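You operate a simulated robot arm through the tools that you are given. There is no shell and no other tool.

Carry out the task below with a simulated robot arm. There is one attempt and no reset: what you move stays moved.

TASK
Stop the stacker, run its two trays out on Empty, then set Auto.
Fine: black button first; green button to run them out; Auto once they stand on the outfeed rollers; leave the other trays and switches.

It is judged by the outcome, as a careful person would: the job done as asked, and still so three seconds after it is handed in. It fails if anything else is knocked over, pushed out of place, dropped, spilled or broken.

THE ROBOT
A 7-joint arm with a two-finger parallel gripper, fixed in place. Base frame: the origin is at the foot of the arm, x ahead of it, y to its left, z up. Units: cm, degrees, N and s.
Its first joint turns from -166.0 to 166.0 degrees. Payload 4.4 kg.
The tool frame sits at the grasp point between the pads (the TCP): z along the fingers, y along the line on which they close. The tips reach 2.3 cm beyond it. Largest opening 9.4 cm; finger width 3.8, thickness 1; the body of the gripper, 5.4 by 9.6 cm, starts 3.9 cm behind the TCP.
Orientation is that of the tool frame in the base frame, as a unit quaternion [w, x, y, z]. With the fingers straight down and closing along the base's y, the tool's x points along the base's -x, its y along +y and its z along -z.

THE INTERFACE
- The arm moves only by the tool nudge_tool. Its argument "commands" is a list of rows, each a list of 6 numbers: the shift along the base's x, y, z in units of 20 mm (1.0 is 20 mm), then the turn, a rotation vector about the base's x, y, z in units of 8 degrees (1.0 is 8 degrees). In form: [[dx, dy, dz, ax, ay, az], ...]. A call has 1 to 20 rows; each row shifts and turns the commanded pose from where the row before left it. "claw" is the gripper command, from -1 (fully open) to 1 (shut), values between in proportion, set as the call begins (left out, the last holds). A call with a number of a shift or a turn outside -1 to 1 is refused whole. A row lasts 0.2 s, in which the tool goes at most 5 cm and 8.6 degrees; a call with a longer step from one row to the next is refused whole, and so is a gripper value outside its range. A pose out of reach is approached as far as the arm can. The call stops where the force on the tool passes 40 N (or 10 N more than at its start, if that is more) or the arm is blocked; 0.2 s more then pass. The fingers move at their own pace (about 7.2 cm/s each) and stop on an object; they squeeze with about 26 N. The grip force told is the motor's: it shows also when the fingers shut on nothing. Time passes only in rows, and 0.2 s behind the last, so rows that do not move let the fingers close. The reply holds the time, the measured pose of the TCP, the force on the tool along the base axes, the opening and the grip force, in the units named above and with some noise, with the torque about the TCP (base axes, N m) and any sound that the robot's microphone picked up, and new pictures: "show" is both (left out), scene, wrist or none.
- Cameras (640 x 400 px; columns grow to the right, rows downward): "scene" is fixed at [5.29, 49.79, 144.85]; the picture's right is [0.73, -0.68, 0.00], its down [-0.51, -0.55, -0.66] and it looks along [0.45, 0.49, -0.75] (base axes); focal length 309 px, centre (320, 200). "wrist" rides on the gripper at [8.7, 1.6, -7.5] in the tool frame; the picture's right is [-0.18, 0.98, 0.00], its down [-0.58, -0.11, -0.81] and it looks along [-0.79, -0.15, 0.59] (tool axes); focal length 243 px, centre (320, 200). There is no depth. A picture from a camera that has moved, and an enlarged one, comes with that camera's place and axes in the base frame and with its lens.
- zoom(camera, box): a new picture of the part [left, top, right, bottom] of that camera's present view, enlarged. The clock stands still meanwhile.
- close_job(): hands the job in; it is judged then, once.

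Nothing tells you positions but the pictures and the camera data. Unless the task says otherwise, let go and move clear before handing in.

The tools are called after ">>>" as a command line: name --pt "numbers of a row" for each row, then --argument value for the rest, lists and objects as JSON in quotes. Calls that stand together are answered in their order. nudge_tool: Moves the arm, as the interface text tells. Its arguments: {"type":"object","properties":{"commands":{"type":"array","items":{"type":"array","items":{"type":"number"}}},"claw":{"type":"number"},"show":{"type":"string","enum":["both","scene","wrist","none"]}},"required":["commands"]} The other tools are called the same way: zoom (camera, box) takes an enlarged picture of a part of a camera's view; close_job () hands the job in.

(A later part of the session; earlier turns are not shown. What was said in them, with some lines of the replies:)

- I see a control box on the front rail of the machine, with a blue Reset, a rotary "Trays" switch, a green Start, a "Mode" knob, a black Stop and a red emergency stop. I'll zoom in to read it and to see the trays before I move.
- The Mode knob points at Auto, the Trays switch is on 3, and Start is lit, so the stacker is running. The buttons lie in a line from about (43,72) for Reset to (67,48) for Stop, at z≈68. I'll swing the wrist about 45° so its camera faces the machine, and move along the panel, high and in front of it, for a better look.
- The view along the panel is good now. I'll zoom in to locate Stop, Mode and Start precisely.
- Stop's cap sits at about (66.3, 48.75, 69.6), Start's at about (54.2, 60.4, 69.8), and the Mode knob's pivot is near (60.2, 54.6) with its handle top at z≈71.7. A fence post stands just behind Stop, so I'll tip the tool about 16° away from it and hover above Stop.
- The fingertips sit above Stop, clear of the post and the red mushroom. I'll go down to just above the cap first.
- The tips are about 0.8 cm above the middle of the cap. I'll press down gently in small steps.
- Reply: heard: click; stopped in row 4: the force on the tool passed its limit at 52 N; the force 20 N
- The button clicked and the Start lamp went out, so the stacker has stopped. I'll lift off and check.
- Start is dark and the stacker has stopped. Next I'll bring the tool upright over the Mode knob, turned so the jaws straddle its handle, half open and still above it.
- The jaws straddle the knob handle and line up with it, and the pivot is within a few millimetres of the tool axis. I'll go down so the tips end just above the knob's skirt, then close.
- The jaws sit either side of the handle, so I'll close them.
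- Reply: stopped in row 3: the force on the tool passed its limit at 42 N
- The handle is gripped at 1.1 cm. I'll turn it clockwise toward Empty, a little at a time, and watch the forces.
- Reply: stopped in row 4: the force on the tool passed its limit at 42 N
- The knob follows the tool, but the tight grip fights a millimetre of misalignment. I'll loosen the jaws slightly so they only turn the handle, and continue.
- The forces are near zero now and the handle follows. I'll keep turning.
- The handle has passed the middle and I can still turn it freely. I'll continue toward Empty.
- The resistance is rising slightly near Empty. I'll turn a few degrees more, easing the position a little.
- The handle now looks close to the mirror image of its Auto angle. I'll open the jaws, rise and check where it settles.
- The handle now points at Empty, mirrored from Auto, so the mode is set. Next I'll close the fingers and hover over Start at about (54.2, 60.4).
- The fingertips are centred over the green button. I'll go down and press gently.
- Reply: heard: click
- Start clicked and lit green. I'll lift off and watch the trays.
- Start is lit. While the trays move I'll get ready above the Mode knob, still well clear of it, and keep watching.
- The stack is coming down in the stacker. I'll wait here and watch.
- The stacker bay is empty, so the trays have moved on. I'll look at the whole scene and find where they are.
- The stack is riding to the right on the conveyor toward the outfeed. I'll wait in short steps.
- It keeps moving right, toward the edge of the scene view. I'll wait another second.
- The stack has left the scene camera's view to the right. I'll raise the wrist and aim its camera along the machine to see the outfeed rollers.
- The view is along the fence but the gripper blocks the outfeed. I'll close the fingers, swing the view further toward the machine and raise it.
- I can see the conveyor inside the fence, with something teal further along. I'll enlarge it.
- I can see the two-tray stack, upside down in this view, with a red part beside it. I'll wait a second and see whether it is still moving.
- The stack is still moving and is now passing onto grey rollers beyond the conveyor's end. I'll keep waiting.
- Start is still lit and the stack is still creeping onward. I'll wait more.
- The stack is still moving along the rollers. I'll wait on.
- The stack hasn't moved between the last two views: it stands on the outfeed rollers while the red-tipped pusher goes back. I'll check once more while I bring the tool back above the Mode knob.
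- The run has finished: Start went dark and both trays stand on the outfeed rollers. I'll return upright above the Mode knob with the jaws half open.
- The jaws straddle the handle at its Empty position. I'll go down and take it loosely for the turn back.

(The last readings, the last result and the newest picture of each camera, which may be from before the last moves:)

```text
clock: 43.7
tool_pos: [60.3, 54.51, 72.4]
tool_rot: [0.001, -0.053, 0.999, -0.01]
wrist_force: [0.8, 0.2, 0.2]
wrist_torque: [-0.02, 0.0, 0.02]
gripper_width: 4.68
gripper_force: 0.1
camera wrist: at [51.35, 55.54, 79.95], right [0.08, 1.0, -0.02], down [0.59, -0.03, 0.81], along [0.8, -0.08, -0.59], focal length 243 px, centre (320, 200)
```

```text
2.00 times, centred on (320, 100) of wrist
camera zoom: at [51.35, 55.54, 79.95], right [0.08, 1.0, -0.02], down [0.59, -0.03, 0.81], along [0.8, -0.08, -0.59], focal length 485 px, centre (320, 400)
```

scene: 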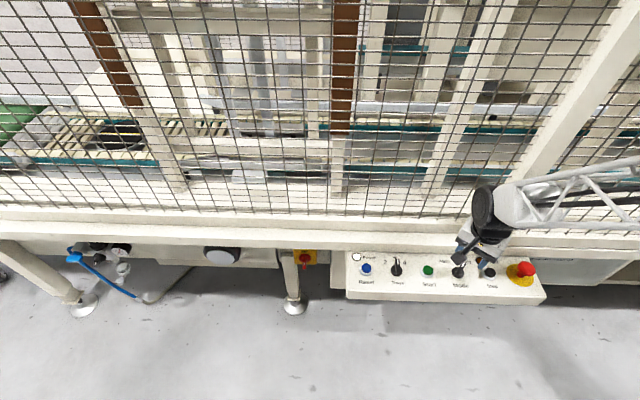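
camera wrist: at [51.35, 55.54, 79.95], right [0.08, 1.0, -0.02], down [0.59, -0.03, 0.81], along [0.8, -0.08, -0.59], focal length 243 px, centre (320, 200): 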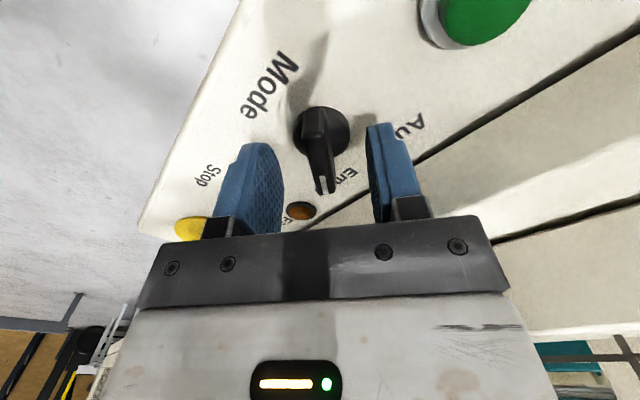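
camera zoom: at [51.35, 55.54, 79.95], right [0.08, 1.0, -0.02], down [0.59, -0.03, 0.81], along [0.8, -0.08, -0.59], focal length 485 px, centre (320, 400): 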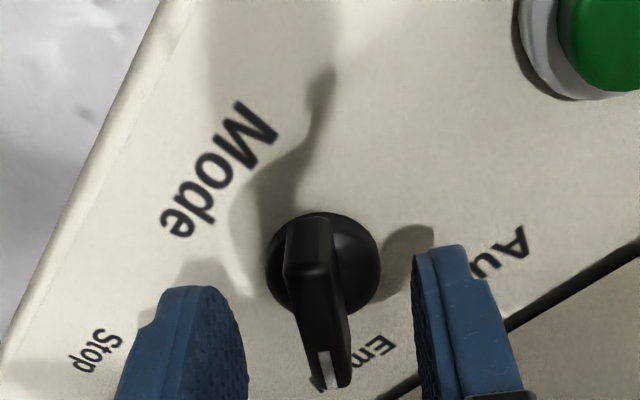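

The handle sits between the pads. I'll close loosely and turn counter-clockwise toward Auto.

>>> nudge_tool --pt "-0.02 -0.03 0 0 0 0" --pt "0 0 0 0 0 0" --pt "0 0 0 0 0 0" --pt "0 0 0 0 0 0.5" --pt "0 0 0 0 0 0.5" --pt "0 0 0 0 0 0.5" --pt "0 0 0 0 0 0.5" --claw 0.72 --show "wrist"

>>> zoom --camera "wrist" --box '[200, 0, 440, 200]'

```text
clock: 45.3
tool_pos: [60.27, 54.4, 72.53]
tool_rot: [0.003, -0.191, 0.981, -0.01]
wrist_force: [-1.4, 1.2, -0.4]
wrist_torque: [0.03, 0.0, -0.02]
gripper_width: 1.41
gripper_force: 1.0
camera wrist: at [51.42, 52.96, 80.05], right [-0.2, 0.98, -0.02], down [0.57, 0.13, 0.81], along [0.79, 0.15, -0.59], focal length 243 px, centre (320, 200)
```

wrist: 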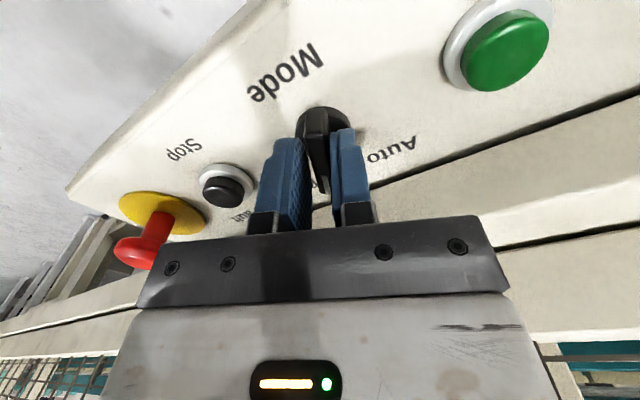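

```text
2.00 times, centred on (320, 100) of wrist
camera zoom: at [51.42, 52.96, 80.05], right [-0.2, 0.98, -0.02], down [0.57, 0.13, 0.81], along [0.79, 0.15, -0.59], focal length 485 px, centre (320, 400)
```

zoom: 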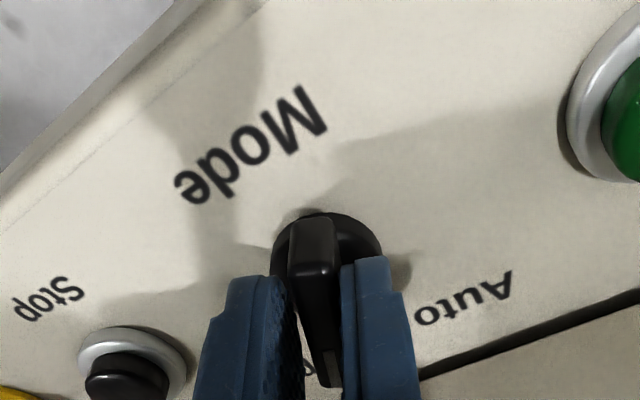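

The handle follows with low force, so I'll continue toward Auto.

>>> nudge_tool --pt "0 0 0 0 0 0.5" --pt "0 0 0 0 0 0.5" --pt "0 -0.03 0 0 0 0.5" --pt "0 0 0 0 0 0.5" --pt "0 0 0 0 0 0.5" --pt "0 -0.03 0 0 0 0.5" --pt "0 0 0 0 0 0.5" --pt "0 0 0 0 0 0.5" --show "wrist"

>>> zoom --camera "wrist" --box '[200, 0, 440, 200]'

```text
clock: 47.1
tool_pos: [60.31, 54.33, 72.49]
tool_rot: [0.005, -0.454, 0.891, -0.008]
wrist_force: [0.0, 1.1, -0.5]
wrist_torque: [-0.02, 0.04, -0.04]
gripper_width: 1.36
gripper_force: 0.6
camera wrist: at [53.59, 48.51, 80.01], right [-0.69, 0.73, -0.02], down [0.42, 0.42, 0.81], along [0.59, 0.55, -0.59], focal length 243 px, centre (320, 200)
```

wrist: 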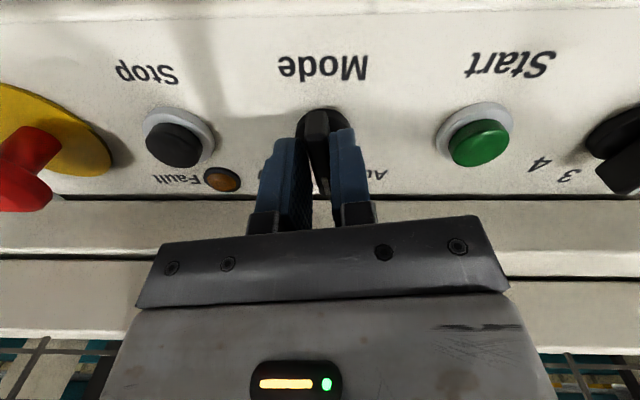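

```text
2.00 times, centred on (320, 100) of wrist
camera zoom: at [53.59, 48.51, 80.01], right [-0.69, 0.73, -0.02], down [0.42, 0.42, 0.81], along [0.59, 0.55, -0.59], focal length 485 px, centre (320, 400)
```

zoom: 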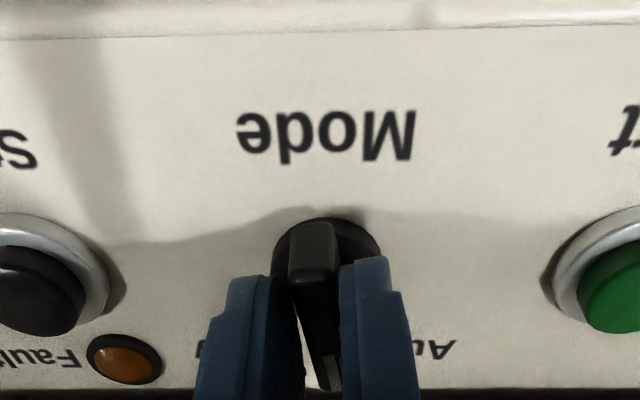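

It is past the middle and still easy to turn. I'll finish the turn to Auto.

>>> nudge_tool --pt "0 0 0 0 0 0.5" --pt "0 0 0 0 0 0.5" --pt "0 0 0 0 0 0.5" --pt "0 0 0 0 0 0.5" --pt "0 0 0 0 0 0.4" --pt "0 0 0 0 0 0.4" --pt "0 0 0 0 0 0.4" --pt "0 0 0 0 0 0.4" --show "wrist"

>>> zoom --camera "wrist" --box '[200, 0, 440, 200]'

```text
clock: 48.9
tool_pos: [60.11, 54.31, 72.51]
tool_rot: [0.006, -0.662, 0.749, -0.008]
wrist_force: [-0.6, 1.0, -0.1]
wrist_torque: [0.0, 0.0, -0.01]
gripper_width: 1.3
gripper_force: 0.0
camera wrist: at [57.26, 46.13, 80.0], right [-0.95, 0.3, -0.02], down [0.16, 0.57, 0.81], along [0.26, 0.77, -0.59], focal length 243 px, centre (320, 200)
```

wrist: 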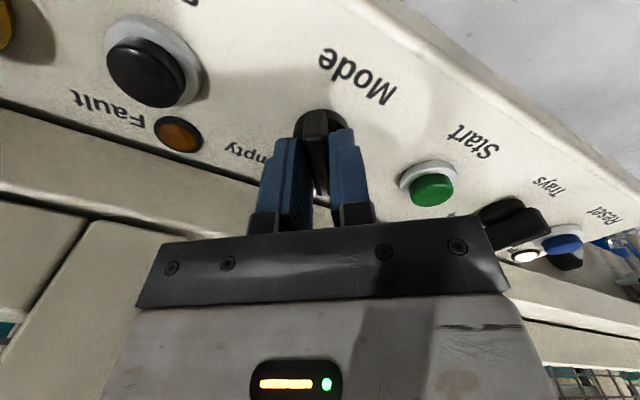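

```text
2.00 times, centred on (320, 100) of wrist
camera zoom: at [57.26, 46.13, 80.0], right [-0.95, 0.3, -0.02], down [0.16, 0.57, 0.81], along [0.26, 0.77, -0.59], focal length 485 px, centre (320, 400)
```

zoom: 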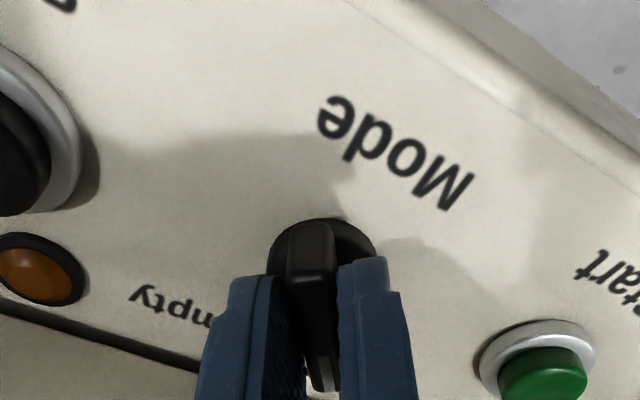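

The load on the fingers has dropped to nothing, as if the knob had settled into the Auto detent. I'll open, rise clear and check.

>>> nudge_tool --pt "0 0 0 0 0 0" --pt "0 0 0 0 0 0" --pt "0 0 0 0 0 0" --pt "0 0 0.8 0 0 0" --pt "0 0 0.8 0 0 0" --pt "0 0 1 0 0 0" --pt "-0.3 -0.3 1 0 0 -0.5" --pt "-0.7 -0.7 1 0 0 -0.5" --pt "-0.7 -0.7 1 0 0 -0.5" --pt "-0.7 -0.7 1 0 0 -0.5" --pt "-0.7 -0.7 1 0 0 -0.5" --pt "-0.7 -0.7 1 0 0 0" --claw 0

>>> zoom --camera "scene" --box '[400, 245, 520, 305]'

>>> zoom --camera "scene" --box '[335, 235, 555, 315]'

```text
clock: 51.5
tool_pos: [52.85, 46.83, 89.58]
tool_rot: [0.004, -0.521, 0.853, -0.009]
wrist_force: [-0.3, 0.8, 0.0]
wrist_torque: [-0.01, 0.0, 0.04]
gripper_width: 4.7
gripper_force: 0.0
camera wrist: at [47.08, 40.11, 97.12], right [-0.79, 0.61, -0.02], down [0.35, 0.47, 0.81], along [0.5, 0.63, -0.59], focal length 243 px, centre (320, 200)
```

scene: 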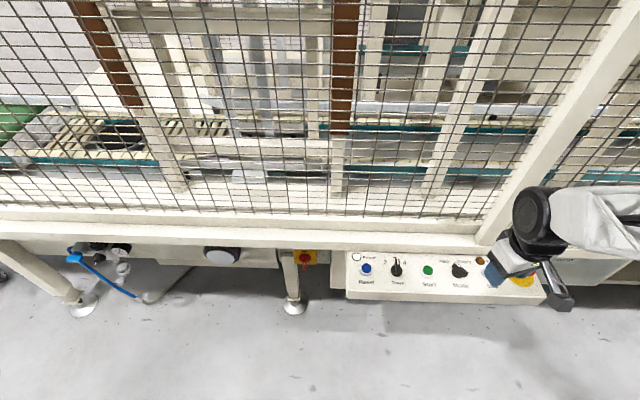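
wrist: 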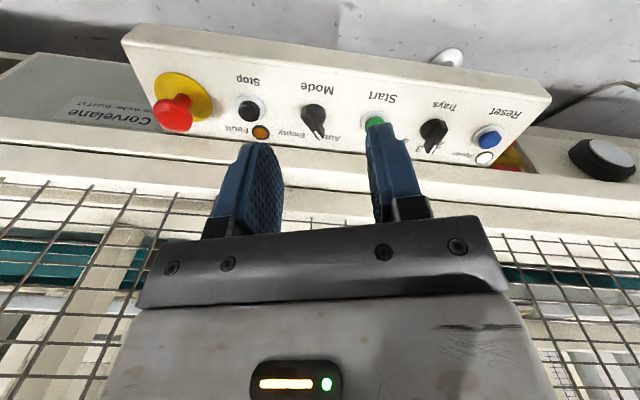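

```text
5.33 times, centred on (460, 275) of scene
camera zoom: at [5.29, 49.79, 144.85], right [0.73, -0.68, 0.0], down [-0.51, -0.55, -0.66], along [0.45, 0.49, -0.75], focal length 1649 px, centre (-427, -200)
```

zoom: 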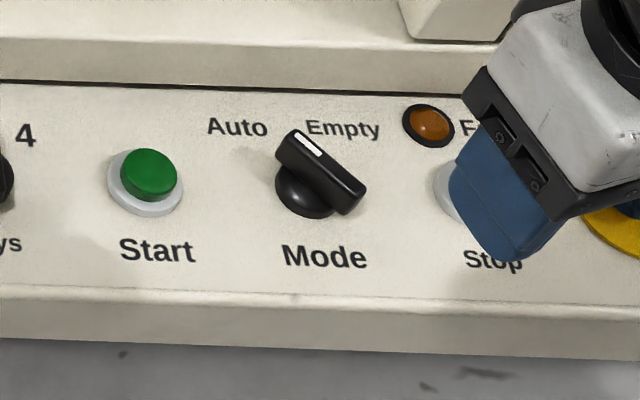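

```text
2.91 times, centred on (445, 275) of scene
camera zoom: at [5.29, 49.79, 144.85], right [0.73, -0.68, 0.0], down [-0.51, -0.55, -0.66], along [0.45, 0.49, -0.75], focal length 899 px, centre (-44, -18)
```

zoom: 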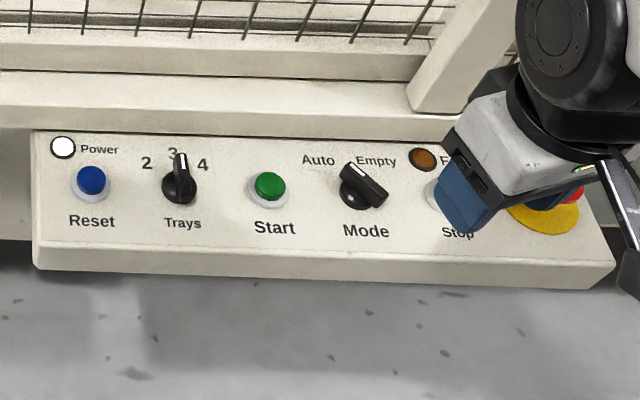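

Mode is back exactly on Auto, Start is dark, Trays is still on 3 and Fault is unlit. I'll move clear and take a last look at the trays on the outfeed rollers.

>>> nudge_tool --pt "0.2 0.2 0.9 0 0 -0.9" --pt "0.2 0.2 0.9 0 0 -0.9" --pt "0.2 0.2 0.9 0 0 -0.9" --pt "0.2 0.2 0.9 0 0 -0.9" --pt "0.2 0.2 0.9 0 0 -0.9" --pt "0.2 0.2 0.9 0 0 -0.9" --pt "0.2 0.2 0.9 0 0 -0.9" --pt "0.2 0.2 0.9 0 0 -0.85" --pt "0.1 0.1 0.4 0.07 -0.72 0" --pt "0.1 0.1 0.4 0.07 -0.72 0" --pt "0 0 0 0.07 -0.72 0" --pt "0 0 0 0.07 -0.72 0" --pt "0 0 0 0.07 -0.72 0" --claw 1

>>> zoom --camera "wrist" --box '[150, 130, 290, 215]'

>>> zoom --camera "scene" --box '[335, 235, 555, 315]'

```text
clock: 54.3
tool_pos: [56.13, 50.35, 105.85]
tool_rot: [0.251, -0.045, 0.967, 0.003]
wrist_force: [0.5, -0.5, -0.6]
wrist_torque: [0.0, 0.01, -0.03]
gripper_width: 0.0
gripper_force: 26.1
camera wrist: at [44.82, 51.14, 108.14], right [0.07, 0.99, 0.07], down [0.13, -0.08, 0.99], along [0.99, -0.06, -0.13], focal length 243 px, centre (320, 200)
```

scene: 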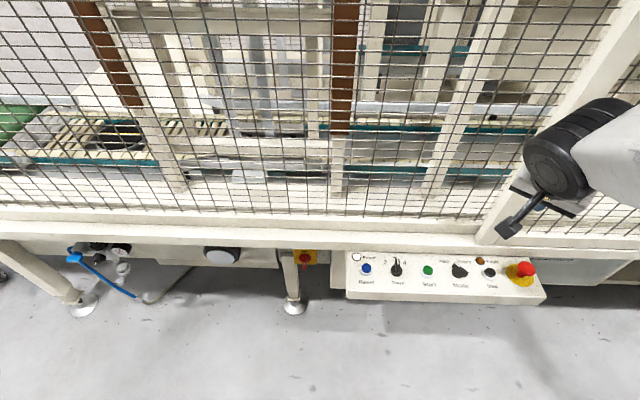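
wrist: 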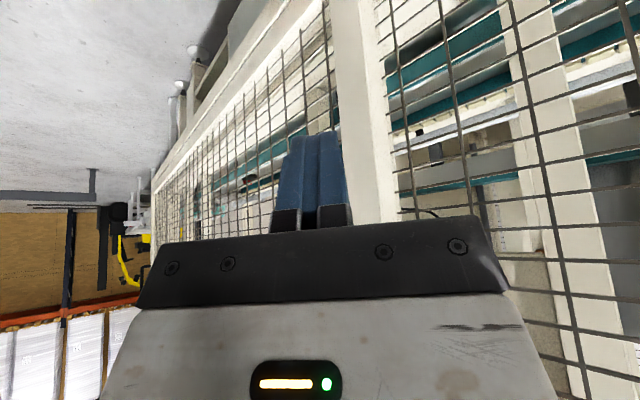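

```text
4.57 times, centred on (220, 172) of wrist
camera zoom: at [44.82, 51.14, 108.14], right [0.07, 0.99, 0.07], down [0.13, -0.08, 0.99], along [0.99, -0.06, -0.13], focal length 1109 px, centre (777, 326)
```

zoom: 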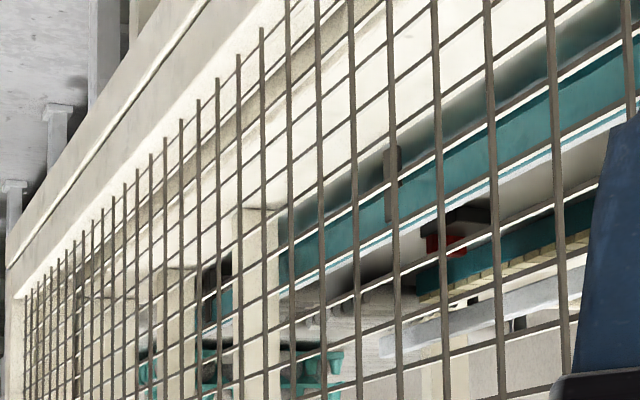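

```text
2.91 times, centred on (445, 275) of scene
camera zoom: at [5.29, 49.79, 144.85], right [0.73, -0.68, 0.0], down [-0.51, -0.55, -0.66], along [0.45, 0.49, -0.75], focal length 899 px, centre (-44, -18)
```

zoom: 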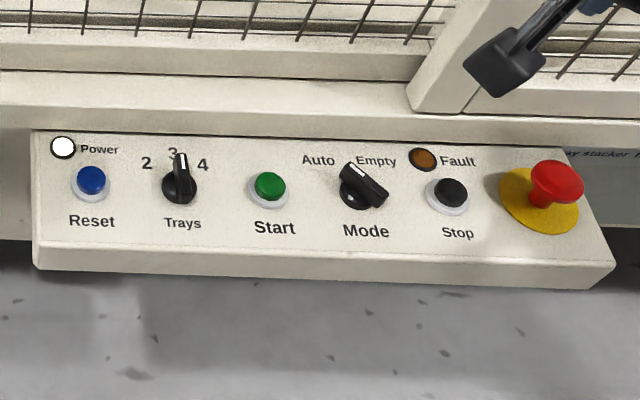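

The two trays are standing still on the outfeed rollers, the stacker bay is empty and Mode is on Auto. The Trays switch, Reset and the red emergency stop are as they were, and the arm is clear, so I'm handing the job in.

>>> close_job

```text
The job is handed in.
```

The stacker is stopped, its two trays are out on the outfeed rollers, and the Mode knob is back on Auto.

- **Stop:** I pressed the black button first. It clicked and the Start lamp went out.
- **Run-out:** I turned Mode to Empty and pressed the green button. The stack came down, moved right along the conveyor and was pushed onto the outfeed rollers. The Start lamp then went out by itself.
- **Auto:** I turned Mode back only once the trays had stopped moving. The knob now points exactly where it did at the start.

In the last pictures the trays were still standing on the rollers and the Fault lamp was unlit. The Trays switch was still on 3. I did not touch Reset, the emergency stop or any other trays, and I moved the arm clear before handing in.
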